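You operate a simulated robot arm through the tools that you are given. There is no shell and no other tool. Be economical: measure what you need, move in short steps, check, and stop when the job is done.

You run a simulated two-armed robot. Do the job below in one go: nothing can be reset, and whatever is moved stays where it is left.

## Task
Take the blue cover cloth from the trough end of the plywood bench and lay it out flat on the conveyor end of the plywood bench.

The check looks at the end state, three seconds after you hand in, the way a careful person would. Anything else that was tipped, shoved, dropped, spilled or broken makes it a failure. Lids that push on must go on centred and level and be pressed home; caps that screw on are set level and turned clockwise until they are tight. Flat cloth is picked up by pressing the open fingertips on it (5 to 10 N) and closing them slowly along it; thin cloth reads only 2 to 8 mm in the jaws.

## Robot
Two 7-joint arms with two-finger parallel grippers on one trunk, on a base that drives. Base frame: it is fixed to the floor where the robot stands at the start and does not move with it; the origin is under the middle of the robot, x ahead of it, y to its left, z up; the surface under the hand at the start is at about z = 0.9. Lengths are in m, angles in rad, forces in N, time in s.
The left shoulder is at the start at [0.03, 0.119, 1.01], the right one opposite. With the tool pointing down near the work surface each hand reaches from about 0.28 to 0.68 m from the robot's upright axis, wherever it stands, measured 20 degrees to its own side. Places, roughly: conveyor end of the plywood bench [0.6, -2.1, 0.9]. Payload 3.43 kg a hand.
The TCP of each hand is the grasp point between the finger pads, 0.03 m short of the fingertips. In the tool frame z runs along the fingers and y along their closing line. The gripper opens to 0.094 m. The fingers are 0.028 m wide and 0.01 m thick; the gripper's body (0.05 by 0.096 m) begins 0.055 m behind the TCP.
Orientation is told as [roll, pitch, yaw] about the base's x, y, z axes, in that order, counted from this pose: with the fingers straight down and closing along the base's y, the tool's x points along the base's -x, its y along +y and its z along -z.

## Interface
- The arms move only by the tool apply_moves. It takes "left_commands", "right_commands" or both (then of equal length, played together; a hand with none holds still); each is one flat list of numbers, 7 for each row, row after row: the shift along the tool's x, y, z in mm, then the turn, a rotation vector about the tool's x, y, z in rad, then the finger opening in mm, from 0 to 94. In form: [dx, dy, dz, ax, ay, az, claw, dx, dy, dz, ax, ay, az, claw, ...]. A call has 1 to 8 rows; each row is the pose to reach, as a shift and turn from the pose commanded when the call began, along the tool's axes at that moment. Each row takes 0.2 s and may step no farther than 0.05 m and 0.15 rad from the row before; otherwise, or with a gripper value out of range, the whole call is refused. A pose out of reach is approached as far as the arm can. The call stops where the force on the tool passes 40 N (or 10 N more than at its start, if that is more) or the arm is blocked; 0.2 s more then pass. Each finger travels about 0.072 m/s and halts on what it meets, pressing with about 27 N; the grip force reading is that of the motor and also rises with nothing between the fingers. The clock runs only during rows and for 0.2 s after the last one: add rows that repeat a pose to give the fingers time. It gives the time, the measured TCP pose, the force on the tool (base axes), the opening and the grip force at its end, in the units of the frame above (readings bear some noise), with the torque about the TCP (base axes, N m) and any sound that the robot's microphone picked up, and new pictures: "pictures" is both (left out), scene, wrist or none (wrist: the cameras of the hands that moved).
- Cameras (640 x 400 px; columns grow to the right, rows downward): "scene" is now at [0.0389, 0.025, 1.7069]; the picture's right is [0.34, -0.94, 0.00], its down [-0.77, -0.28, -0.57] and it looks along [0.54, 0.19, -0.82] (base axes); focal length 272 px, centre (320, 200). "left" rides on the left gripper at [0.076, -0.014, -0.102] in its tool frame; the picture's right is [0.18, 0.98, 0.00], its down [-0.75, 0.14, -0.64] and it looks along [-0.63, 0.12, 0.77] (tool axes); focal length 243 px, centre (320, 200). "right" rides on the right gripper at [0.076, 0.014, -0.102] in its tool frame; the picture's right is [-0.18, 0.98, 0.00], its down [-0.75, -0.14, -0.64] and it looks along [-0.63, -0.12, 0.77] (tool axes); focal length 243 px, centre (320, 200). There is no depth. A picture from a camera that has moved, and an enlarged one, comes with that camera's place and axes in the base frame and with its lens.
- raise_lower(by): slides the trunk up (or, below 0, down) by that many m; the arms and the scene camera ride with it, the base frame stays. It gives what a move gives, with no picture.
- roll_base(legs): drives the robot by 1 to 6 legs, each [ahead, turn to the left] in m and rad, along the robot's own axes; the way and the turn of a leg run together, so that a leg with both is an arc; at most 1.5 m and 3.142 rad a leg. The arms and the cameras ride along, it lands a little off, and it stops where it bumps. It gives what a move gives, and a new picture of the scene camera.
- pan_tilt(pan, tilt): turns the head with the scene camera to pan (to the left, within 2.496 rad either way) and tilt (down, from -0.506 to 1.204), counted from straight ahead of the robot. It gives what a move gives, and a new picture of the scene camera.
- zoom(camera, box): a new picture of the part [left, top, right, bottom] of that camera's present view, enlarged. It takes no simulated time.
- job_done(): hands the job in; it is judged then, once.

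Go step by step. Nothing tells you exact positions but the pictures and the camera data: compare them with the known pose of the tool, close in by small moves and look again before you grip or let go. The budget is 120 turns and 260 pictures, counting those below and the enlarged ones. Unless the task says otherwise, let go and move clear before handing in, and close with one line.

The tools are called after "Call:" as name(argument=value, ...) on one line, values as JSON. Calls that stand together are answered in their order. apply_moves: Moves the arms, as the interface text tells. Its arguments: {"type":"object","properties":{"left_commands":{"type":"array","items":{"type":"number"}},"right_commands":{"type":"array","items":{"type":"number"}},"pictures":{"type":"string","enum":["both","scene","wrist","none"]}},"required":[]} The other tools are called the same way: raise_lower (by) slides the trunk up or down; roll_base (legs) drives the base; pan_tilt (pan, tilt) turns the head that bears the scene camera; zoom (camera, box) takes an enlarged picture of a part of a camera's view; job_done () hands the job in.

At the start:

```text
t: 0.0
left_ee_pos: [0.527, 0.2941, 1.0729]
left_tool_rot: [0.0, 0.0, 0.001]
left_ft_force: [0.5, -0.7, 0.3]
left_wrist_torque: [0.01, -0.03, 0.02]
left_gripper_width: 0.0941
left_finger_force: 0.0
right_ee_pos: [0.3528, -0.087, 1.1081]
right_tool_rot: [0.001, 0.0, 0.001]
right_ft_force: [0.7, 0.0, -1.1]
right_wrist_torque: [-0.02, 0.0, 0.01]
right_gripper_width: 0.0942
right_finger_force: 0.0
trunk travel left (down, up): [-0.275, 0.135]
robot x, y, heading: [-0.0027, -0.0002, -0.001]
head pan, tilt: [0.344, 0.962]
```

scene: 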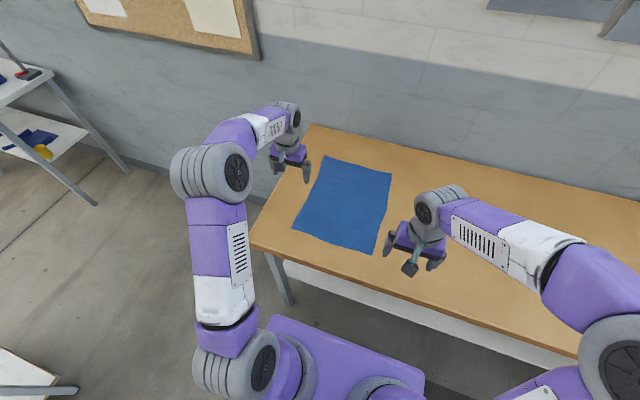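
right: 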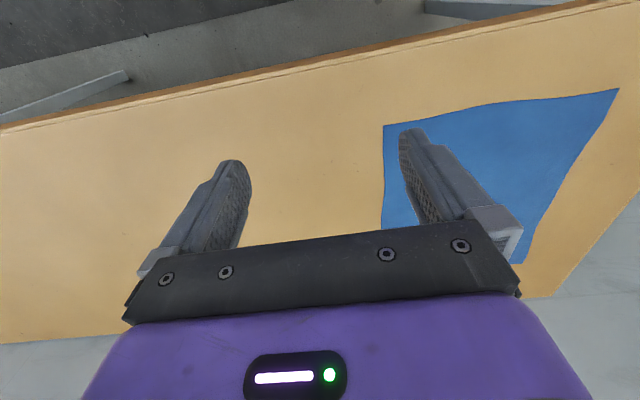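
left: 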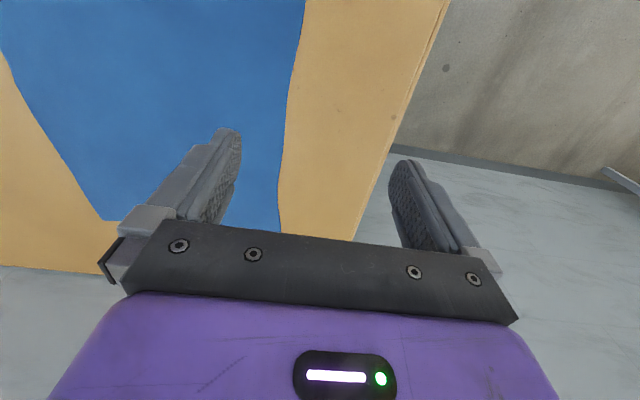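

The blue cloth lies roughly at x 0.43–0.79, y −0.02–0.27, on the bench at z≈0.9. I'll look toward the conveyor end first.

Call:
pan_tilt(pan=-1.2, tilt=0.5)

Call:
pan_tilt(pan=0.1, tilt=1.0)

```text
t: 1.6
left_ee_pos: [0.5276, 0.2937, 1.073]
left_tool_rot: [0.0, 0.0, -0.001]
left_ft_force: [-0.1, -1.2, -0.8]
left_wrist_torque: [-0.01, 0.0, 0.01]
left_gripper_width: 0.0939
left_finger_force: 0.1
right_ee_pos: [0.3528, -0.0852, 1.1088]
right_tool_rot: [0.001, 0.0, 0.0]
right_ft_force: [-1.0, -0.2, -1.2]
right_wrist_torque: [0.0, 0.03, 0.03]
right_gripper_width: 0.0942
right_finger_force: 0.1
trunk travel left (down, up): [-0.275, 0.135]
robot x, y, heading: [0.0014, -0.0013, -0.001]
head pan, tilt: [-1.201, 0.499]
camera scene: at [0.0041, -0.084, 1.7453], right [-0.93, -0.36, 0.0], down [-0.17, 0.45, -0.88], along [0.32, -0.82, -0.48], focal length 272 px, centre (320, 200)
```

scene: 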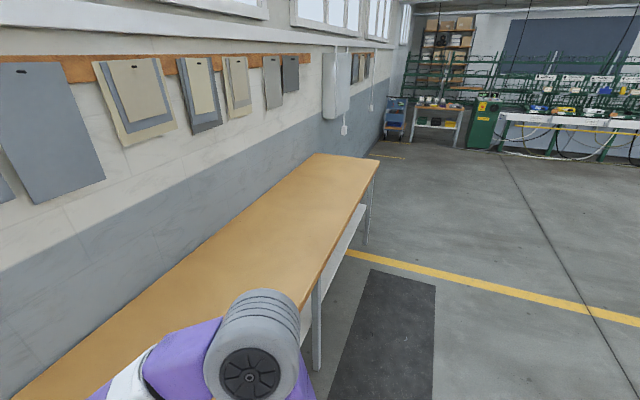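

```text
t: 3.1
left_ee_pos: [0.5273, 0.2953, 1.0727]
left_tool_rot: [0.001, 0.0, 0.002]
left_ft_force: [0.1, 0.0, -1.2]
left_wrist_torque: [-0.04, 0.01, 0.02]
left_gripper_width: 0.094
left_finger_force: 0.0
right_ee_pos: [0.3525, -0.0866, 1.1089]
right_tool_rot: [0.0, 0.0, 0.001]
right_ft_force: [0.6, 0.1, -0.2]
right_wrist_torque: [0.02, 0.02, 0.03]
right_gripper_width: 0.0937
right_finger_force: 0.1
trunk travel left (down, up): [-0.275, 0.135]
robot x, y, heading: [0.003, -0.001, -0.004]
head pan, tilt: [0.099, 1.0]
camera scene: at [0.0404, 0.0076, 1.7042], right [0.1, -1.0, 0.0], down [-0.84, -0.08, -0.54], along [0.54, 0.05, -0.84], focal length 272 px, centre (320, 200)
```

scene: 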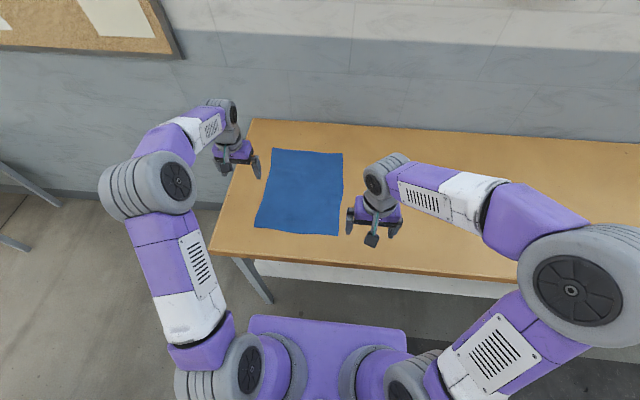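

The conveyor end is empty: the bench ends near y≈−2.3 and spans x≈0.32–0.93. I'll put both hands above the cloth's two near corners with the fingers half open.

Call:
apply_moves(left_commands=[14, -14, 22, 0, 0, 0, 80, 28, -28, 44, 0, 0, 0, 70, 41, -42, 66, 0, 0, 0, 60, 55, -56, 88, 0, 0, 0, 50, 69, -70, 113, 0, 0, 0, 50], right_commands=[-19, 22, 30, 0, 0, 0, 80, -38, 44, 60, 0, 0, 0, 70, -57, 66, 90, 0, 0, 0, 60, -76, 90, 120, 0, 0, 0, 50, -95, 112, 149, 0, 0, 0, 50])

```text
t: 4.3
left_ee_pos: [0.4594, 0.2249, 0.9569]
left_tool_rot: [0.002, -0.001, 0.002]
left_ft_force: [0.5, 0.3, -0.1]
left_wrist_torque: [0.01, 0.0, -0.02]
left_gripper_width: 0.0501
left_finger_force: 0.0
right_ee_pos: [0.4484, 0.0257, 0.9594]
right_tool_rot: [-0.001, 0.0, 0.0]
right_ft_force: [0.5, -0.7, 0.7]
right_wrist_torque: [0.0, 0.0, 0.02]
right_gripper_width: 0.05
right_finger_force: 0.1
trunk travel left (down, up): [-0.275, 0.135]
robot x, y, heading: [-0.002, 0.0004, -0.003]
head pan, tilt: [0.099, 1.0]
camera scene: at [0.0418, 0.0082, 1.7041], right [0.1, -1.0, 0.0], down [-0.84, -0.08, -0.54], along [0.54, 0.05, -0.84], focal length 272 px, centre (320, 200)
camera right: at [0.3733, 0.0394, 1.0611], right [0.18, 0.98, 0.0], down [0.75, -0.14, 0.64], along [0.63, -0.12, -0.77], focal length 243 px, centre (320, 200)
camera left: at [0.3836, 0.2101, 1.0606], right [-0.18, 0.98, 0.0], down [0.75, 0.14, 0.64], along [0.63, 0.12, -0.77], focal length 243 px, centre (320, 200)
```

scene: 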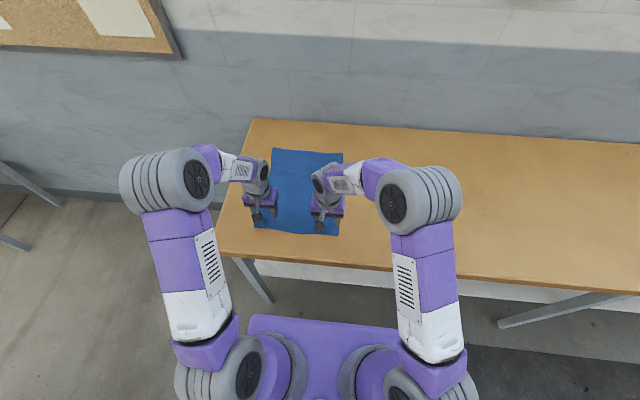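
right: 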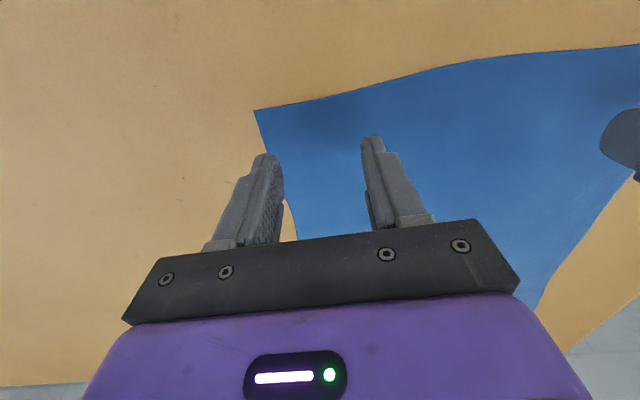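
left: 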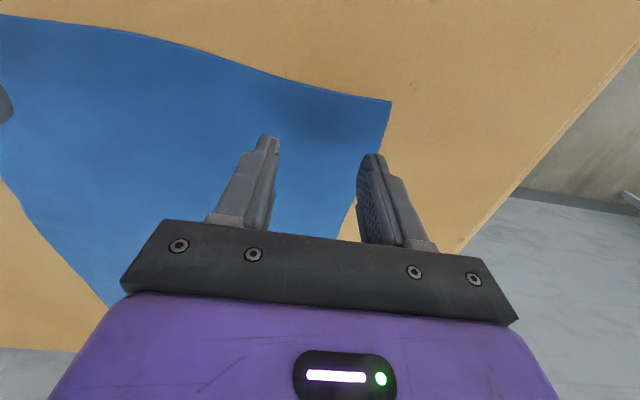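

The corners measure about (0.422, −0.014) and (0.426, 0.264). I'll nudge both hands slightly inward and come down to near contact.

Call:
apply_moves(left_commands=[8, -6, 8, 0, 0, 0, 50, 8, -6, 17, 0, 0, 0, 50, 8, -6, 23, 0, 0, 0, 50], right_commands=[0, 6, 10, 0, 0, 0, 50, 0, 6, 19, 0, 0, 0, 50, 0, 6, 26, 0, 0, 0, 50], pictures="none")

```text
t: 5.1
left_ee_pos: [0.4519, 0.2189, 0.9345]
left_tool_rot: [0.001, -0.001, -0.001]
left_ft_force: [0.0, -0.7, -0.4]
left_wrist_torque: [-0.03, -0.02, 0.0]
left_gripper_width: 0.0501
left_finger_force: 0.0
right_ee_pos: [0.4489, 0.0323, 0.9329]
right_tool_rot: [-0.001, 0.0, 0.0]
right_ft_force: [0.0, 0.4, 0.7]
right_wrist_torque: [0.01, 0.02, -0.02]
right_gripper_width: 0.0501
right_finger_force: 0.0
trunk travel left (down, up): [-0.275, 0.135]
robot x, y, heading: [-0.006, -0.0002, -0.002]
head pan, tilt: [0.099, 1.0]
```

No contact yet; I'm easing down a few millimetres more.

Call:
apply_moves(left_commands=[0, 0, 2, 0, 0, 0, 50, 0, 0, 4, 0, 0, 0, 50], right_commands=[0, 0, 1, 0, 0, 0, 50, 0, 0, 3, 0, 0, 0, 50], pictures="none")

```text
t: 5.7
left_ee_pos: [0.4522, 0.2182, 0.9325]
left_tool_rot: [-0.001, -0.001, 0.0]
left_ft_force: [0.6, 0.3, -0.4]
left_wrist_torque: [-0.01, -0.02, 0.01]
left_gripper_width: 0.05
left_finger_force: 0.0
right_ee_pos: [0.447, 0.0315, 0.9319]
right_tool_rot: [0.0, 0.0, 0.0]
right_ft_force: [0.5, -0.6, 2.4]
right_wrist_torque: [-0.07, -0.02, -0.01]
right_gripper_width: 0.0502
right_finger_force: 0.2
trunk travel left (down, up): [-0.275, 0.135]
robot x, y, heading: [0.0025, 0.0015, -0.001]
head pan, tilt: [0.099, 1.0]
```

The right hand is just touching; I'll press further for about 5–10 N.

Call:
apply_moves(left_commands=[0, 0, 1.5, 0, 0, 0, 50, 0, 0, 2.5, 0, 0, 0, 50], right_commands=[0, 0, 0.7, 0, 0, 0, 50, 0, 0, 1.2, 0, 0, 0, 50], pictures="none")

```text
t: 6.3
left_ee_pos: [0.4518, 0.2187, 0.9317]
left_tool_rot: [0.0, -0.002, -0.001]
left_ft_force: [0.9, 0.6, 6.2]
left_wrist_torque: [0.08, 0.03, -0.01]
left_gripper_width: 0.0498
left_finger_force: 0.0
right_ee_pos: [0.4475, 0.0323, 0.9311]
right_tool_rot: [0.003, -0.004, 0.0]
right_ft_force: [0.1, -1.6, 11.2]
right_wrist_torque: [-0.27, 0.06, 0.01]
right_gripper_width: 0.05
right_finger_force: 0.0
trunk travel left (down, up): [-0.275, 0.135]
robot x, y, heading: [-0.0009, 0.0015, -0.002]
head pan, tilt: [0.099, 1.0]
```

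Left reads 6 N and right 11 N. I'll ease the right slightly and close both slowly along the cloth.

Call:
apply_moves(left_commands=[0, 0, 0.2, 0, 0, 0, 44, 0, 0, 0.2, 0, 0, 0, 37, 0, 0, 0.2, 0, 0, 0, 30, 0, 0, 0.2, 0, 0, 0, 23, 0, 0, 0.2, 0, 0, 0, 16, 0, 0, 0.2, 0, 0, 0, 8, 0, 0, 0.2, 0, 0, 0, 0, 0, 0, 0.2, 0, 0, 0, 0], right_commands=[0, 0, -0.3, 0, 0, 0, 44, 0, 0, -0.3, 0, 0, 0, 37, 0, 0, -0.3, 0, 0, 0, 30, 0, 0, -0.3, 0, 0, 0, 23, 0, 0, -0.3, 0, 0, 0, 16, 0, 0, -0.3, 0, 0, 0, 8, 0, 0, -0.3, 0, 0, 0, 0, 0, 0, -0.3, 0, 0, 0, 0])

```text
t: 8.1
left_ee_pos: [0.4502, 0.2184, 0.9309]
left_tool_rot: [0.001, -0.004, 0.0]
left_ft_force: [-0.1, -3.0, 18.9]
left_wrist_torque: [-0.01, 0.15, 0.0]
left_gripper_width: 0.0066
left_finger_force: 27.1
right_ee_pos: [0.446, 0.0317, 0.9317]
right_tool_rot: [0.0, -0.002, 0.0]
right_ft_force: [1.1, 1.7, 15.1]
right_wrist_torque: [0.0, 0.08, -0.01]
right_gripper_width: 0.0023
right_finger_force: 26.9
trunk travel left (down, up): [-0.275, 0.135]
robot x, y, heading: [0.0004, -0.0016, -0.001]
head pan, tilt: [0.099, 1.0]
camera scene: at [0.0377, 0.0067, 1.7044], right [0.1, -1.0, 0.0], down [-0.84, -0.08, -0.54], along [0.54, 0.05, -0.84], focal length 272 px, centre (320, 200)
camera right: at [0.3706, 0.0451, 1.0331], right [0.18, 0.98, 0.0], down [0.75, -0.14, 0.64], along [0.63, -0.12, -0.77], focal length 243 px, centre (320, 200)
camera left: at [0.3734, 0.2029, 1.034], right [-0.18, 0.98, 0.0], down [0.75, 0.14, 0.64], along [0.63, 0.12, -0.76], focal length 243 px, centre (320, 200)
```

scene: 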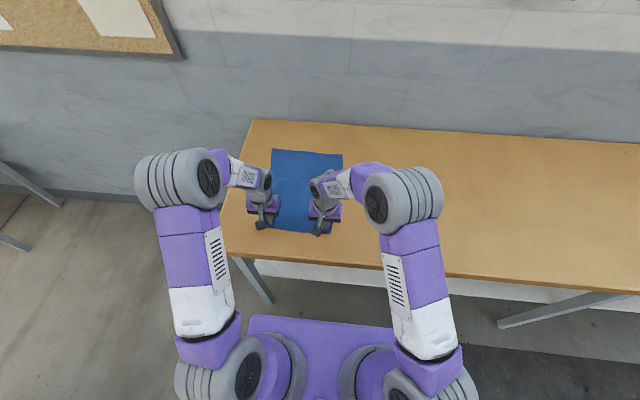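
right: 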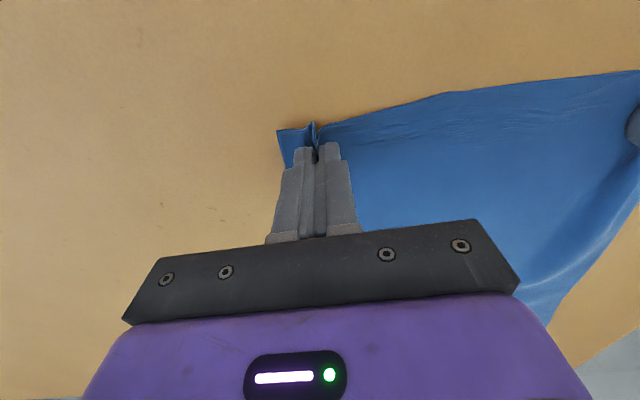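
left: 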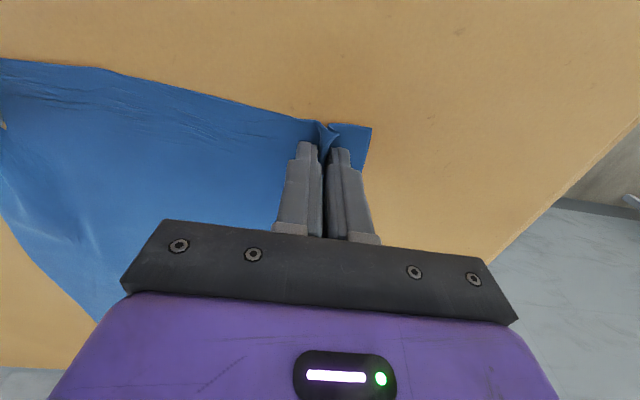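

Both corners are gripped (2.3 and 6.6 mm). I'm lifting gently.

Call:
apply_moves(left_commands=[0, 0, -10, 0, 0, 0, 0, 0, 0, -30, 0, 0, 0, 0, 0, 0, -55, 0, 0, 0, 0, 0, 0, -80, 0, 0, 0, 0, 0, 0, -110, 0, 0, 0, 0, 0, 0, -140, 0, 0, 0, 0, 0, 0, -170, 0, 0, 0, 0, 0, 0, -200, 0, 0, 0, 0], right_commands=[0, 0, -10, 0, 0, 0, 0, 0, 0, -30, 0, 0, 0, 0, 0, 0, -55, 0, 0, 0, 0, 0, 0, -80, 0, 0, 0, 0, 0, 0, -110, 0, 0, 0, 0, 0, 0, -140, 0, 0, 0, 0, 0, 0, -170, 0, 0, 0, 0, 0, 0, -200, 0, 0, 0, 0])

Call:
raise_lower(by=0.13)

```text
t: 9.9
left_ee_pos: [0.4504, 0.2184, 1.1305]
left_tool_rot: [-0.001, 0.0, 0.0]
left_ft_force: [-0.8, -2.5, -0.1]
left_wrist_torque: [-0.05, 0.0, 0.08]
left_gripper_width: 0.0056
left_finger_force: 26.9
right_ee_pos: [0.4482, 0.0319, 1.1299]
right_tool_rot: [0.002, 0.0, 0.0]
right_ft_force: [-0.3, 2.9, -0.7]
right_wrist_torque: [0.09, -0.01, -0.05]
right_gripper_width: 0.0025
right_finger_force: 27.4
trunk travel left (down, up): [-0.275, 0.135]
robot x, y, heading: [-0.0001, -0.0011, -0.003]
head pan, tilt: [0.099, 1.0]
camera scene: at [0.0395, 0.0077, 1.7042], right [0.1, -1.0, 0.0], down [-0.84, -0.08, -0.54], along [0.54, 0.05, -0.84], focal length 272 px, centre (320, 200)
camera right: at [0.3717, 0.0468, 1.2318], right [0.18, 0.98, 0.0], down [0.75, -0.14, 0.64], along [0.63, -0.12, -0.77], focal length 243 px, centre (320, 200)
camera left: at [0.3737, 0.2027, 1.234], right [-0.18, 0.98, 0.0], down [0.75, 0.14, 0.64], along [0.63, 0.12, -0.77], focal length 243 px, centre (320, 200)
```

scene: 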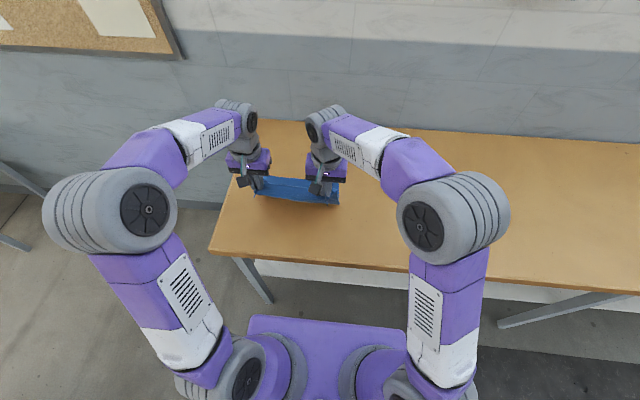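
right: 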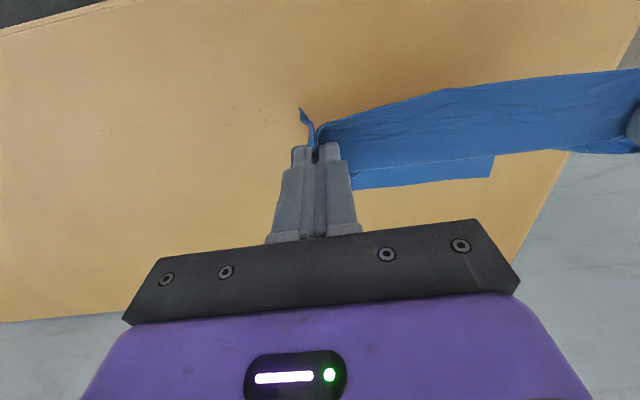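
left: 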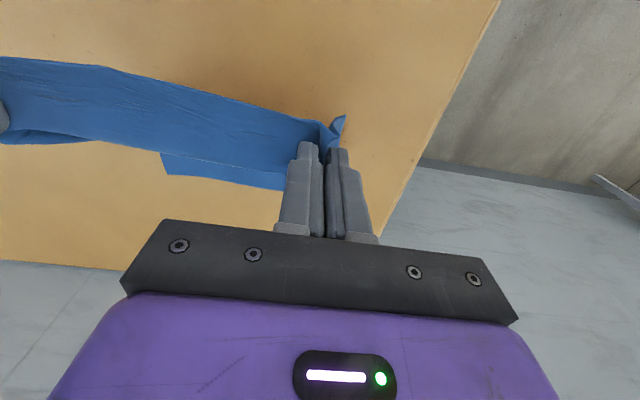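

```text
t: 11.5
left_ee_pos: [0.4508, 0.2179, 1.2611]
left_tool_rot: [0.0, 0.0, -0.001]
left_ft_force: [0.4, -2.8, -0.2]
left_wrist_torque: [-0.07, 0.03, 0.05]
left_gripper_width: 0.0055
left_finger_force: 27.5
right_ee_pos: [0.4485, 0.0332, 1.259]
right_tool_rot: [0.001, 0.001, 0.0]
right_ft_force: [0.6, 2.0, 0.5]
right_wrist_torque: [0.07, -0.04, -0.03]
right_gripper_width: 0.0024
right_finger_force: 26.5
trunk travel left (down, up): [-0.405, 0.005]
robot x, y, heading: [-0.0001, 0.0019, -0.005]
head pan, tilt: [0.099, 1.0]
```

The cloth hangs cleanly between the hands, its lower edge near bench height. I'll lift a bit more and centre the hands before backing away.

Call:
apply_moves(left_commands=[0, 0, -30, 0, 0, 0, 0, 0, 0, -60, 0, 0, 0, 0, 0, 0, -85, 0, 0, 0, 0, 0, -30, -85, 0, 0, 0, 0, 0, -60, -85, 0, 0, 0, 0, 0, -90, -85, 0, 0, 0, 0, 0, -122, -85, 0, 0, 0, 0], right_commands=[0, 0, -30, 0, 0, 0, 0, 0, 0, -60, 0, 0, 0, 0, 0, 0, -85, 0, 0, 0, 0, 0, -30, -85, 0, 0, 0, 0, 0, -60, -85, 0, 0, 0, 0, 0, -90, -85, 0, 0, 0, 0, 0, -122, -85, 0, 0, 0, 0], pictures="scene")

```text
t: 13.1
left_ee_pos: [0.4504, 0.0925, 1.3464]
left_tool_rot: [0.003, 0.0, 0.0]
left_ft_force: [0.2, -3.1, 0.5]
left_wrist_torque: [-0.04, -0.02, 0.03]
left_gripper_width: 0.0057
left_finger_force: 26.8
right_ee_pos: [0.4474, -0.0933, 1.3438]
right_tool_rot: [0.001, 0.001, 0.001]
right_ft_force: [0.1, 2.2, 0.6]
right_wrist_torque: [0.13, -0.01, 0.03]
right_gripper_width: 0.0027
right_finger_force: 27.1
trunk travel left (down, up): [-0.405, 0.005]
robot x, y, heading: [-0.0011, 0.0005, -0.003]
head pan, tilt: [0.099, 1.0]
camera scene: at [0.0403, 0.0045, 1.8342], right [0.1, -1.0, 0.0], down [-0.84, -0.08, -0.54], along [0.54, 0.06, -0.84], focal length 272 px, centre (320, 200)
```

scene: 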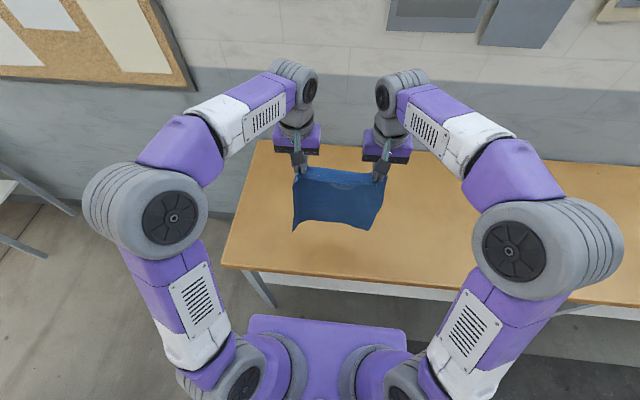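

The cloth hangs clear of the bench. I'm backing away, turning right, driving along the bench and turning back.

Call:
roll_base(legs=[[-0.4, 0], [0, -1.571], [1.05, 0], [1.05, 0], [0, 1.571]])

```text
t: 33.4
left_ee_pos: [0.0555, -2.0209, 1.3456]
left_tool_rot: [0.0, 0.0, 0.025]
left_ft_force: [-0.3, -3.5, -0.5]
left_wrist_torque: [-0.09, -0.01, 0.1]
left_gripper_width: 0.0056
left_finger_force: 27.1
right_ee_pos: [0.0582, -2.2048, 1.3425]
right_tool_rot: [0.0, 0.0, 0.026]
right_ft_force: [-0.3, 2.7, 0.4]
right_wrist_torque: [0.07, -0.03, -0.08]
right_gripper_width: 0.0023
right_finger_force: 27.0
trunk travel left (down, up): [-0.405, 0.005]
robot x, y, heading: [-0.39, -2.1274, 0.025]
head pan, tilt: [0.099, 1.0]
camera scene: at [-0.3515, -2.1189, 1.8342], right [0.12, -0.99, 0.0], down [-0.83, -0.11, -0.54], along [0.54, 0.07, -0.84], focal length 272 px, centre (320, 200)
```

scene: 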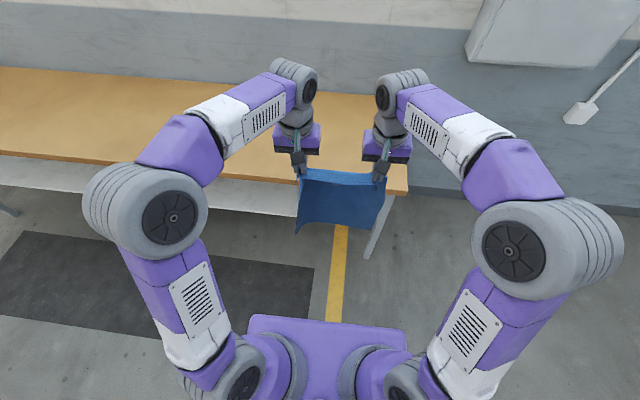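

The bench end is at y≈−2.39, and the hands are centred at y≈−2.11. I'm driving forward to the bench.

Call:
roll_base(legs=[[0.4, -0.025]])

```text
t: 35.9
left_ee_pos: [0.4663, -2.0224, 1.3457]
left_tool_rot: [0.0, 0.0, 0.005]
left_ft_force: [0.0, -3.1, -0.8]
left_wrist_torque: [-0.05, 0.04, 0.1]
left_gripper_width: 0.0056
left_finger_force: 26.9
right_ee_pos: [0.4624, -2.2081, 1.3436]
right_tool_rot: [-0.001, 0.0, 0.008]
right_ft_force: [0.4, 2.4, 1.0]
right_wrist_torque: [0.05, -0.02, -0.04]
right_gripper_width: 0.0023
right_finger_force: 27.5
trunk travel left (down, up): [-0.405, 0.005]
robot x, y, heading: [0.0142, -2.1227, 0.001]
head pan, tilt: [0.099, 1.0]
camera scene: at [0.0554, -2.1133, 1.8342], right [0.11, -0.99, 0.0], down [-0.84, -0.09, -0.54], along [0.54, 0.06, -0.84], focal length 272 px, centre (320, 200)
```

scene: 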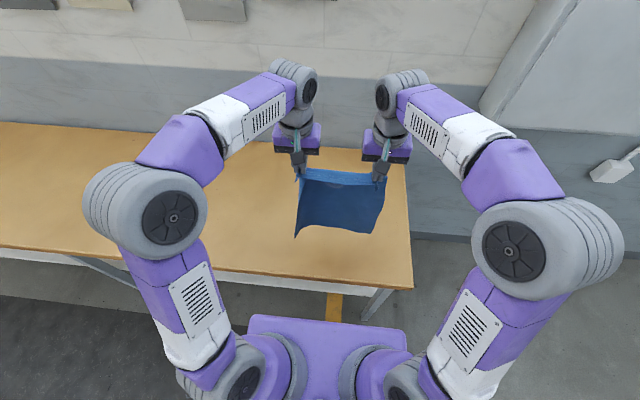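

The front edge is at x≈0.35. I'll extend the hands forward while tilting the fingers outward, so the free hem lands near the back of the bench.

Call:
apply_moves(left_commands=[-35, 0, 0, 0, -0.1, 0, 0, -70, 0, 0, 0, -0.2, 0, 0, -105, 0, 0, 0, -0.3, 0, 0, -140, 0, 0, 0, -0.4, 0, 0, -175, 0, 0, 0, -0.5, 0, 0, -210, 0, 0, 0, -0.6, 0, 0, -245, 0, 0, 0, -0.7, 0, 0, -280, 0, 0, 0, -0.8, 0, 0], right_commands=[-35, 0, 0, 0, -0.1, 0, 0, -70, 0, 0, 0, -0.2, 0, 0, -105, 0, 0, 0, -0.3, 0, 0, -140, 0, 0, 0, -0.4, 0, 0, -175, 0, 0, 0, -0.5, 0, 0, -210, 0, 0, 0, -0.6, 0, 0, -245, 0, 0, 0, -0.7, 0, 0, -280, 0, 0, 0, -0.8, 0, 0], pictures="scene")

```text
t: 37.7
left_ee_pos: [0.7477, -2.0208, 1.3438]
left_tool_rot: [-0.001, -0.798, 0.006]
left_ft_force: [0.2, -3.4, 0.0]
left_wrist_torque: [-0.08, 0.01, -0.01]
left_gripper_width: 0.0055
left_finger_force: 27.3
right_ee_pos: [0.746, -2.2062, 1.3439]
right_tool_rot: [0.0, -0.801, 0.007]
right_ft_force: [1.0, 2.7, -1.0]
right_wrist_torque: [0.07, 0.05, 0.0]
right_gripper_width: 0.0025
right_finger_force: 26.8
trunk travel left (down, up): [-0.405, 0.005]
robot x, y, heading: [0.0187, -2.1197, 0.003]
head pan, tilt: [0.099, 1.0]
camera scene: at [0.0586, -2.1133, 1.8341], right [0.11, -0.99, 0.0], down [-0.84, -0.09, -0.54], along [0.54, 0.06, -0.84], focal length 272 px, centre (320, 200)
```

scene: 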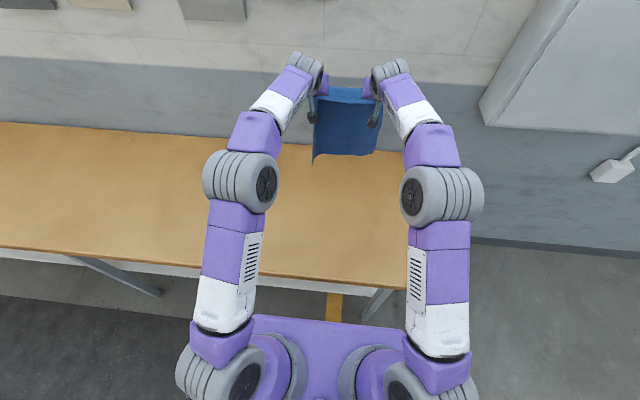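

I want a closer look at how the hem hangs before lowering.

Call:
zoom(camera="scene", box=[260, 50, 440, 180])

Call:
zoom(camera="left", box=[0, 0, 640, 400])

```text
3.08 times, centred on (350, 115) of scene
camera zoom: at [0.0586, -2.1133, 1.8341], right [0.11, -0.99, 0.0], down [-0.84, -0.09, -0.54], along [0.54, 0.06, -0.84], focal length 836 px, centre (228, 462)
```

zoom: 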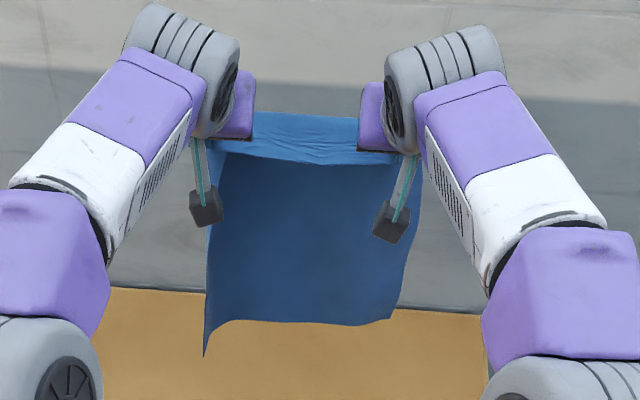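

```text
1.00 times, centred on (320, 200) of left (not enlarged: the box is as wide or as high as the picture)
camera zoom: at [0.6206, -2.0369, 1.3623], right [-0.13, 0.98, -0.13], down [0.06, 0.14, 0.99], along [0.99, 0.12, -0.08], focal length 243 px, centre (320, 200)
```

zoom: 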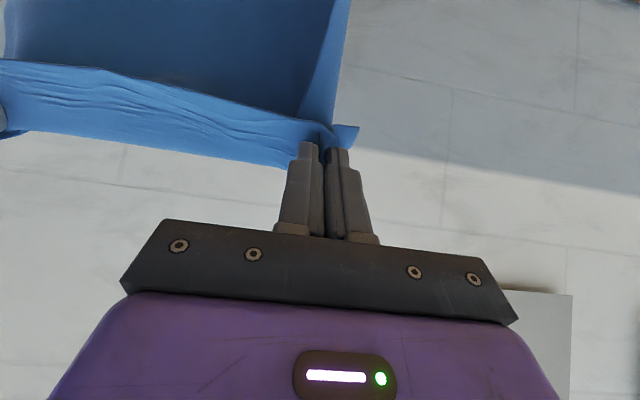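

The cloth drapes over the fingers and hangs straight, with its hem around z≈1.03 and x≈0.79. I'm lowering until the hem just meets the bench.

Call:
apply_moves(left_commands=[14, 0, 14, 0, 0, 0, 0, 29, 0, 28, 0, 0, 0, 0, 43, 0, 42, 0, 0, 0, 0, 57, 0, 56, 0, 0, 0, 0, 72, 0, 70, 0, 0, 0, 0, 86, 0, 84, 0, 0, 0, 0, 86, 0, 84, 0, 0, 0, 0], right_commands=[14, 0, 14, 0, 0, 0, 0, 29, 0, 28, 0, 0, 0, 0, 43, 0, 42, 0, 0, 0, 0, 57, 0, 56, 0, 0, 0, 0, 72, 0, 70, 0, 0, 0, 0, 86, 0, 84, 0, 0, 0, 0, 86, 0, 84, 0, 0, 0, 0], pictures="none")

Call:
zoom(camera="scene", box=[260, 70, 440, 200])

```text
t: 39.3
left_ee_pos: [0.7453, -2.0211, 1.2265]
left_tool_rot: [-0.002, -0.8, 0.005]
left_ft_force: [0.3, -2.2, -0.2]
left_wrist_torque: [-0.1, -0.02, -0.04]
left_gripper_width: 0.0056
left_finger_force: 27.5
right_ee_pos: [0.7433, -2.2075, 1.2244]
right_tool_rot: [0.0, -0.802, 0.004]
right_ft_force: [-0.4, 2.1, 0.5]
right_wrist_torque: [0.09, -0.02, -0.01]
right_gripper_width: 0.0024
right_finger_force: 27.1
trunk travel left (down, up): [-0.405, 0.005]
robot x, y, heading: [0.0144, -2.1231, 0.006]
head pan, tilt: [0.099, 1.0]
```

```text
3.08 times, centred on (350, 135) of scene
camera zoom: at [0.0552, -2.1132, 1.8342], right [0.11, -0.99, 0.0], down [-0.84, -0.09, -0.54], along [0.54, 0.06, -0.84], focal length 836 px, centre (228, 400)
```

zoom: 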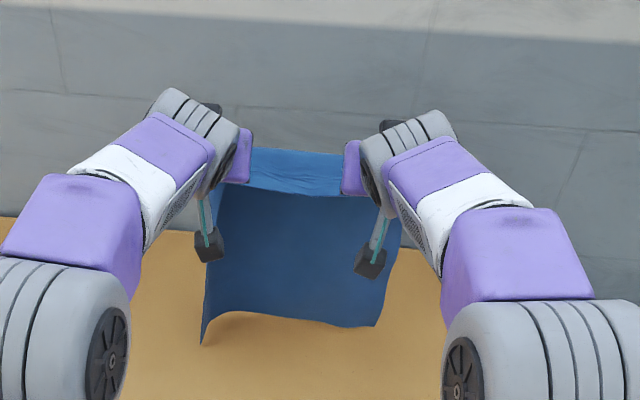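

The hem's corner is touching at about x≈0.75–0.80. I'll lay the cloth down by moving the hands down and back together while untilting, halfway first.

Call:
apply_moves(left_commands=[21.4, 0, 13.8, 0, 0.05, 0, 0, 46.2, 0, 17, 0, 0.1, 0, 0, 73.1, 0, 18.1, 0, 0.15, 0, 0, 99.9, 0, 19.1, 0, 0.2, 0, 0, 127.6, 0, 19.4, 0, 0.25, 0, 0, 155.8, 0, 19, 0, 0.3, 0, 0, 184.1, 0, 18.6, 0, 0.35, 0, 0, 208.1, 0, 15.4, 0, 0.4, 0, 0], right_commands=[21.4, 0, 13.8, 0, 0.05, 0, 0, 46.2, 0, 17, 0, 0.1, 0, 0, 73.1, 0, 18.1, 0, 0.15, 0, 0, 99.9, 0, 19.1, 0, 0.2, 0, 0, 127.6, 0, 19.4, 0, 0.25, 0, 0, 155.8, 0, 19, 0, 0.3, 0, 0, 184.1, 0, 18.6, 0, 0.35, 0, 0, 208.1, 0, 15.4, 0, 0.4, 0, 0])

```text
t: 41.1
left_ee_pos: [0.6105, -2.0204, 1.0666]
left_tool_rot: [0.0, -0.399, 0.005]
left_ft_force: [0.3, -3.3, 0.0]
left_wrist_torque: [-0.14, 0.0, 0.02]
left_gripper_width: 0.0058
left_finger_force: 27.0
right_ee_pos: [0.6103, -2.2064, 1.063]
right_tool_rot: [0.001, -0.4, 0.004]
right_ft_force: [0.0, 3.6, -0.1]
right_wrist_torque: [0.15, 0.01, -0.06]
right_gripper_width: 0.0023
right_finger_force: 27.3
trunk travel left (down, up): [-0.405, 0.005]
robot x, y, heading: [0.0138, -2.1253, 0.006]
head pan, tilt: [0.099, 1.0]
camera scene: at [0.0553, -2.1133, 1.8342], right [0.11, -0.99, 0.0], down [-0.84, -0.09, -0.54], along [0.54, 0.06, -0.84], focal length 272 px, centre (320, 200)
camera right: at [0.4996, -2.1931, 1.1282], right [0.16, 0.98, 0.07], down [0.45, -0.14, 0.88], along [0.88, -0.11, -0.46], focal length 243 px, centre (320, 200)
camera left: at [0.5015, -2.0354, 1.1316], right [-0.17, 0.98, -0.07], down [0.44, 0.14, 0.89], along [0.88, 0.12, -0.46], focal length 243 px, centre (320, 200)
```

scene: 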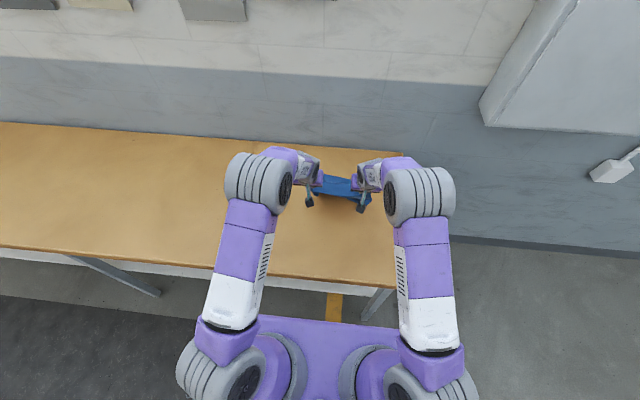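
right: 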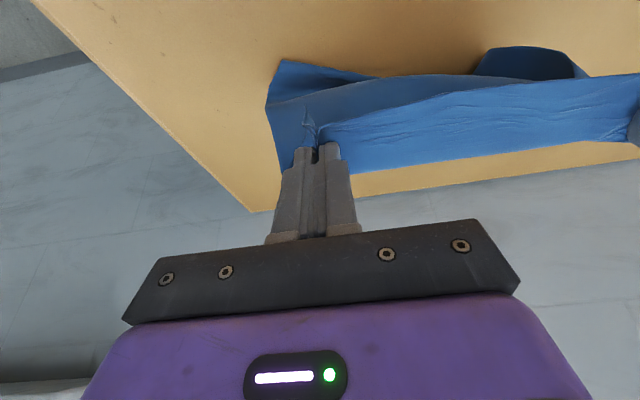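
left: 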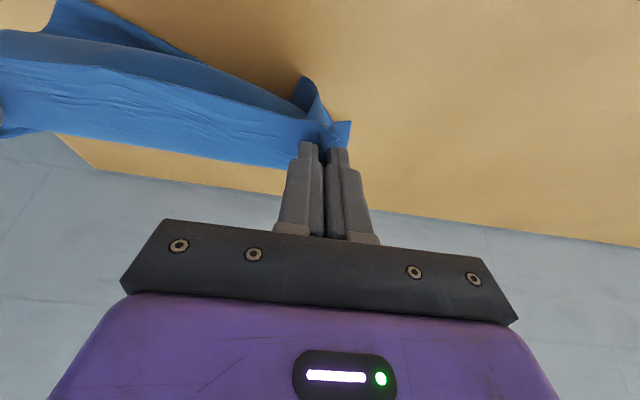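

The hem curled back under toward the robot instead of staying out. I'll lift again, reach further forward, and then lay it along a taut arc so the cloth trails behind the hands.

Call:
apply_moves(left_commands=[-17.5, 0, -41.4, 0, -0.05, 0, 0, -35, 0, -82.9, 0, -0.1, 0, 0, -70.9, 0, -116.5, 0, -0.15, 0, 0, -112.2, 0, -137.1, 0, -0.2, 0, 0, -156.1, 0, -151.1, 0, -0.25, 0, 0, -202.6, 0, -158.6, 0, -0.3, 0, 0, -245.4, 0, -156.8, 0, -0.35, 0, 0, -268.4, 0, -147.1, 0, -0.4, 0, 0], right_commands=[-17.5, 0, -41.4, 0, -0.05, 0, 0, -35, 0, -82.9, 0, -0.1, 0, 0, -70.9, 0, -116.5, 0, -0.15, 0, 0, -112.2, 0, -137.1, 0, -0.2, 0, 0, -156.1, 0, -151.1, 0, -0.25, 0, 0, -202.6, 0, -158.6, 0, -0.3, 0, 0, -245.4, 0, -156.8, 0, -0.35, 0, 0, -268.4, 0, -147.1, 0, -0.4, 0, 0], pictures="none")

Call:
zoom(camera="scene", box=[260, 50, 440, 180])

```text
t: 42.9
left_ee_pos: [0.7868, -2.0203, 1.3045]
left_tool_rot: [-0.002, -0.802, 0.006]
left_ft_force: [0.1, -4.0, 0.5]
left_wrist_torque: [-0.14, 0.02, -0.03]
left_gripper_width: 0.0059
left_finger_force: 26.9
left hand out of reach, approached as far as the arm can: row 8
right_ee_pos: [0.7863, -2.2062, 1.3003]
right_tool_rot: [0.003, -0.802, 0.006]
right_ft_force: [-1.2, 3.6, 0.0]
right_wrist_torque: [0.16, 0.02, 0.03]
right_gripper_width: 0.0023
right_finger_force: 26.7
right hand out of reach, approached as far as the arm can: row 8
trunk travel left (down, up): [-0.405, 0.005]
robot x, y, heading: [0.0136, -2.1166, 0.007]
head pan, tilt: [0.099, 1.0]
```

```text
3.08 times, centred on (350, 115) of scene
camera zoom: at [0.0521, -2.1135, 1.8343], right [0.11, -0.99, 0.0], down [-0.84, -0.09, -0.54], along [0.54, 0.06, -0.84], focal length 836 px, centre (228, 462)
```

zoom: 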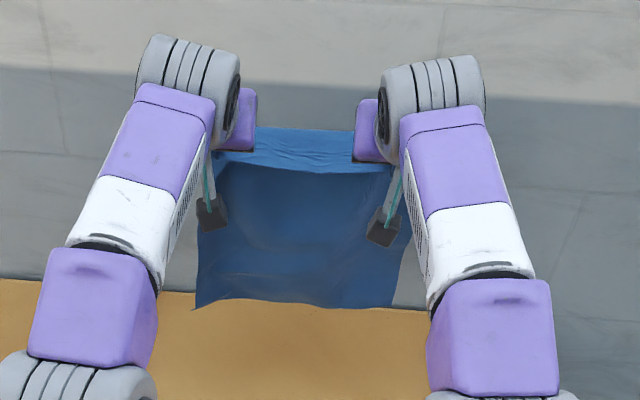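

The hem is free again at about z≈1.02, x≈0.81. I'll lower to a light touch, then drag straight back so the cloth trails taut.

Call:
apply_moves(left_commands=[22.2, 0, 21.6, 0, 0, 0, 0, 44.5, 0, 43.2, 0, 0, 0, 0, 66.7, 0, 64.8, 0, 0, 0, 0, 89.6, 0, 87.1, 0, 0, 0, 0, 117.5, 0, 58.4, 0, 0.1, 0, 0, 145.4, 0, 29.7, 0, 0.2, 0, 0, 173.2, 0, 1.1, 0, 0.3, 0, 0, 201.1, 0, -27.6, 0, 0.4, 0, 0], right_commands=[22.2, 0, 21.6, 0, 0, 0, 0, 44.5, 0, 43.2, 0, 0, 0, 0, 66.7, 0, 64.8, 0, 0, 0, 0, 89.6, 0, 87.1, 0, 0, 0, 0, 117.5, 0, 58.4, 0, 0.1, 0, 0, 145.4, 0, 29.7, 0, 0.2, 0, 0, 173.2, 0, 1.1, 0, 0.3, 0, 0, 201.1, 0, -27.6, 0, 0.4, 0, 0])

```text
t: 44.7
left_ee_pos: [0.6255, -2.0223, 1.1793]
left_tool_rot: [-0.001, -0.4, 0.006]
left_ft_force: [-0.3, -6.4, 0.2]
left_wrist_torque: [-0.2, -0.01, 0.01]
left_gripper_width: 0.006
left_finger_force: 26.4
right_ee_pos: [0.6265, -2.2093, 1.1778]
right_tool_rot: [0.002, -0.402, 0.004]
right_ft_force: [-0.5, 5.9, -0.1]
right_wrist_torque: [0.2, 0.0, -0.02]
right_gripper_width: 0.0023
right_finger_force: 27.3
trunk travel left (down, up): [-0.405, 0.005]
robot x, y, heading: [0.0151, -2.1221, 0.008]
head pan, tilt: [0.099, 1.0]
camera scene: at [0.0529, -2.1132, 1.8343], right [0.11, -0.99, 0.0], down [-0.84, -0.09, -0.54], along [0.54, 0.06, -0.84], focal length 272 px, centre (320, 200)
camera right: at [0.5162, -2.196, 1.2418], right [0.16, 0.98, 0.07], down [0.44, -0.14, 0.89], along [0.88, -0.11, -0.46], focal length 243 px, centre (320, 200)
camera left: at [0.5152, -2.0364, 1.2437], right [-0.18, 0.98, -0.07], down [0.44, 0.14, 0.88], along [0.88, 0.12, -0.46], focal length 243 px, centre (320, 200)
```

scene: 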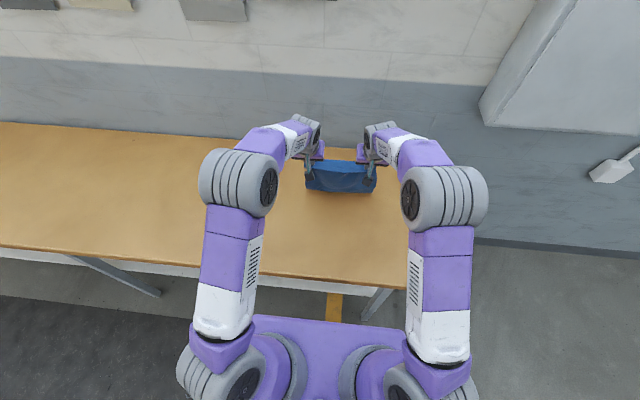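
right: 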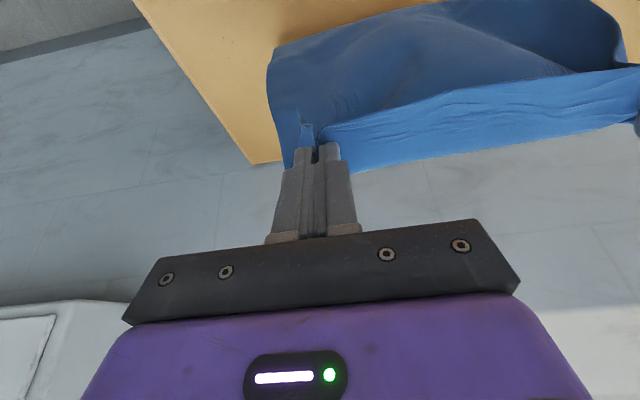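
left: 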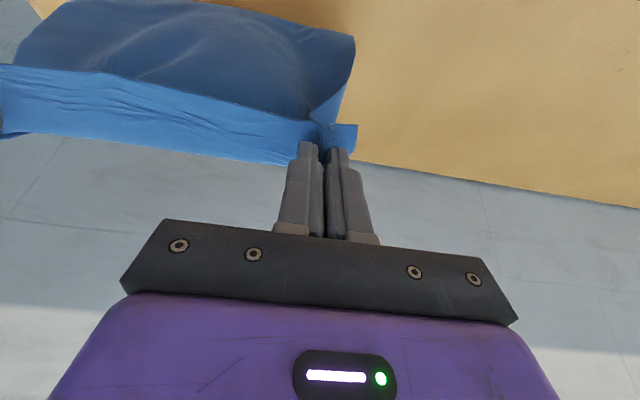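

The hem now trails ahead of the hands, with its corners at x≈0.70, and the cloth is unfurling. I'll keep drawing back and down, and can slide the flat cloth deeper onto the bench afterwards.

Call:
apply_moves(left_commands=[27.6, -1, -11.7, 0, 0.05, 0, 0, 57.2, -2, -18.7, 0, 0.1, 0, 0, 88.7, -2, -21.2, 0, 0.15, 0, 0, 117.6, -2, -17.1, 0, 0.2, 0, 0, 148.4, -2, -8.4, 0, 0.25, 0, 0, 176.6, -2, 6.9, 0, 0.3, 0, 0, 202.8, -2, 22.9, 0, 0.35, 0, 0, 225.4, -2, 40.4, 0, 0.4, 0, 0], right_commands=[27.6, 1, -11.7, 0, 0.05, 0, 0, 57.2, 2, -18.7, 0, 0.1, 0, 0, 88.7, 2, -21.2, 0, 0.15, 0, 0, 117.6, 2, -17.1, 0, 0.2, 0, 0, 148.4, 2, -8.4, 0, 0.25, 0, 0, 176.6, 2, 6.9, 0, 0.3, 0, 0, 202.8, 2, 22.9, 0, 0.35, 0, 0, 225.4, 2, 40.4, 0, 0.4, 0, 0])

```text
t: 46.5
left_ee_pos: [0.4379, -2.0215, 1.0524]
left_tool_rot: [0.0, -0.001, 0.006]
left_ft_force: [-0.2, -2.2, 0.0]
left_wrist_torque: [-0.07, 0.01, 0.06]
left_gripper_width: 0.0054
left_finger_force: 26.8
right_ee_pos: [0.4367, -2.206, 1.05]
right_tool_rot: [0.0, 0.002, 0.006]
right_ft_force: [-0.9, 2.5, -0.2]
right_wrist_torque: [0.1, 0.02, -0.09]
right_gripper_width: 0.0023
right_finger_force: 26.8
trunk travel left (down, up): [-0.405, 0.005]
robot x, y, heading: [0.0131, -2.1236, 0.003]
head pan, tilt: [0.099, 1.0]
camera scene: at [0.0569, -2.1132, 1.8341], right [0.11, -0.99, 0.0], down [-0.84, -0.09, -0.54], along [0.54, 0.06, -0.84], focal length 272 px, centre (320, 200)
camera right: at [0.362, -2.193, 1.1525], right [0.18, 0.98, 0.0], down [0.76, -0.14, 0.64], along [0.63, -0.11, -0.77], focal length 243 px, centre (320, 200)
camera left: at [0.3615, -2.0367, 1.155], right [-0.19, 0.98, 0.0], down [0.75, 0.15, 0.64], along [0.63, 0.12, -0.77], focal length 243 px, centre (320, 200)
```

scene: 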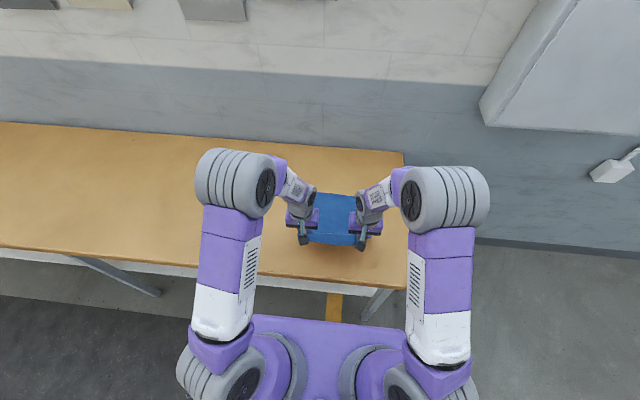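
right: 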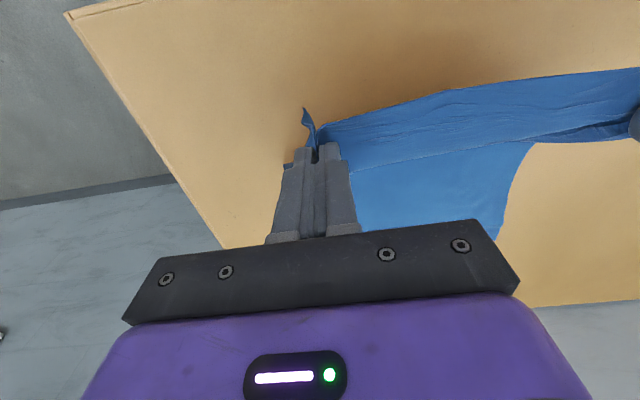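
left: 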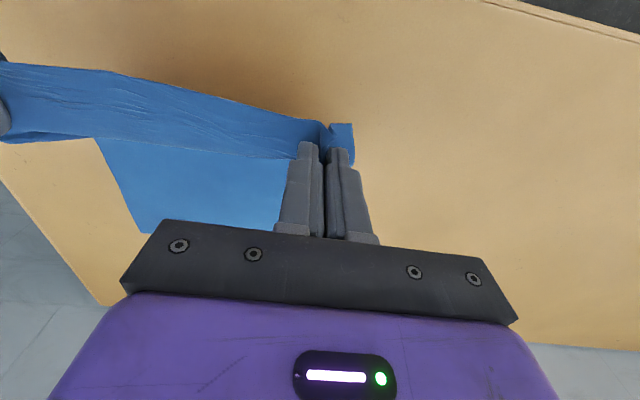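

The cloth now trails away properly with its hem at x≈0.69. I'll lower nearly straight down and look at how much slack remains.

Call:
apply_moves(left_commands=[2, 0, 18, 0, 0, 0, 0, 4, 0, 36, 0, 0, 0, 0, 6, 0, 54, 0, 0, 0, 0, 8, 0, 72, 0, 0, 0, 0, 10, 0, 90, 0, 0, 0, 0, 12, 0, 106, 0, 0, 0, 0], right_commands=[2, 0, 18, 0, 0, 0, 0, 4, 0, 36, 0, 0, 0, 0, 6, 0, 54, 0, 0, 0, 0, 8, 0, 72, 0, 0, 0, 0, 10, 0, 90, 0, 0, 0, 0, 12, 0, 106, 0, 0, 0, 0])

Call:
zoom(camera="scene", box=[260, 130, 440, 300])

```text
t: 47.9
left_ee_pos: [0.4239, -2.0232, 0.948]
left_tool_rot: [-0.001, -0.001, 0.006]
left_ft_force: [0.1, -3.2, 0.5]
left_wrist_torque: [-0.09, -0.01, 0.05]
left_gripper_width: 0.0056
left_finger_force: 27.6
right_ee_pos: [0.4268, -2.2076, 0.943]
right_tool_rot: [0.0, 0.0, 0.007]
right_ft_force: [-0.6, 3.5, 0.7]
right_wrist_torque: [0.09, -0.02, -0.04]
right_gripper_width: 0.0023
right_finger_force: 26.6
trunk travel left (down, up): [-0.405, 0.005]
robot x, y, heading: [0.0171, -2.12, 0.002]
head pan, tilt: [0.099, 1.0]
camera scene: at [0.0564, -2.1132, 1.8342], right [0.11, -0.99, 0.0], down [-0.84, -0.09, -0.54], along [0.54, 0.06, -0.84], focal length 272 px, centre (320, 200)
camera right: at [0.3507, -2.1943, 1.0449], right [0.18, 0.98, 0.0], down [0.75, -0.14, 0.64], along [0.63, -0.11, -0.77], focal length 243 px, centre (320, 200)
camera left: at [0.3488, -2.0377, 1.0495], right [-0.19, 0.98, 0.0], down [0.75, 0.15, 0.64], along [0.63, 0.12, -0.77], focal length 243 px, centre (320, 200)
```

scene: 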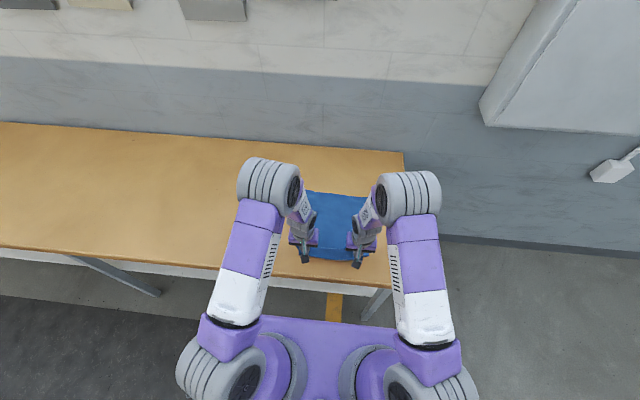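
right: 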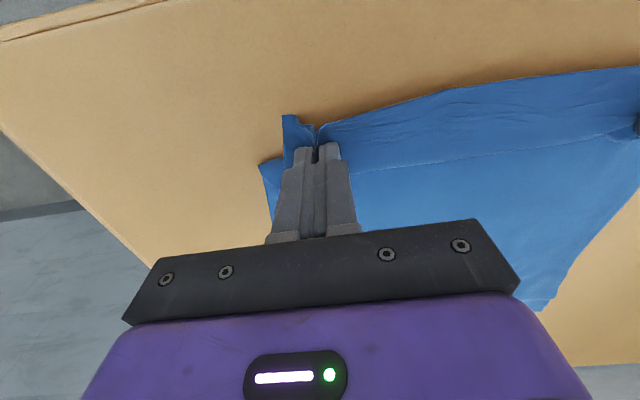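
left: 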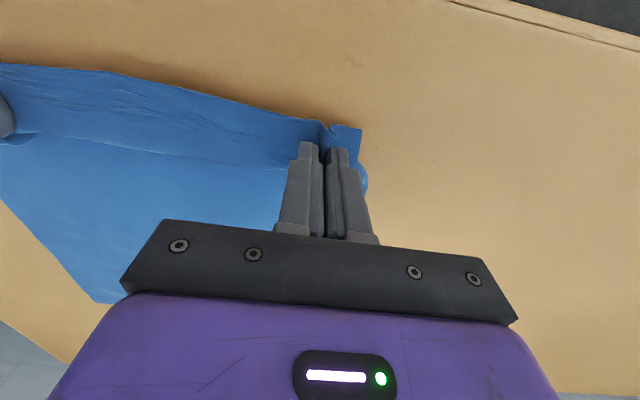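

```text
2.35 times, centred on (350, 215) of scene
camera zoom: at [0.0564, -2.1132, 1.8342], right [0.11, -0.99, 0.0], down [-0.84, -0.09, -0.54], along [0.54, 0.06, -0.84], focal length 639 px, centre (249, 165)
```

zoom: 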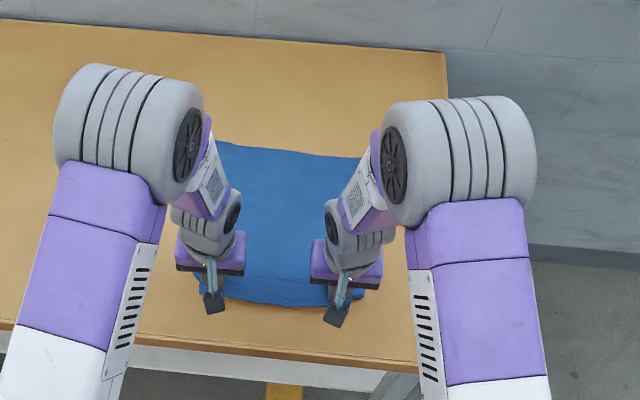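

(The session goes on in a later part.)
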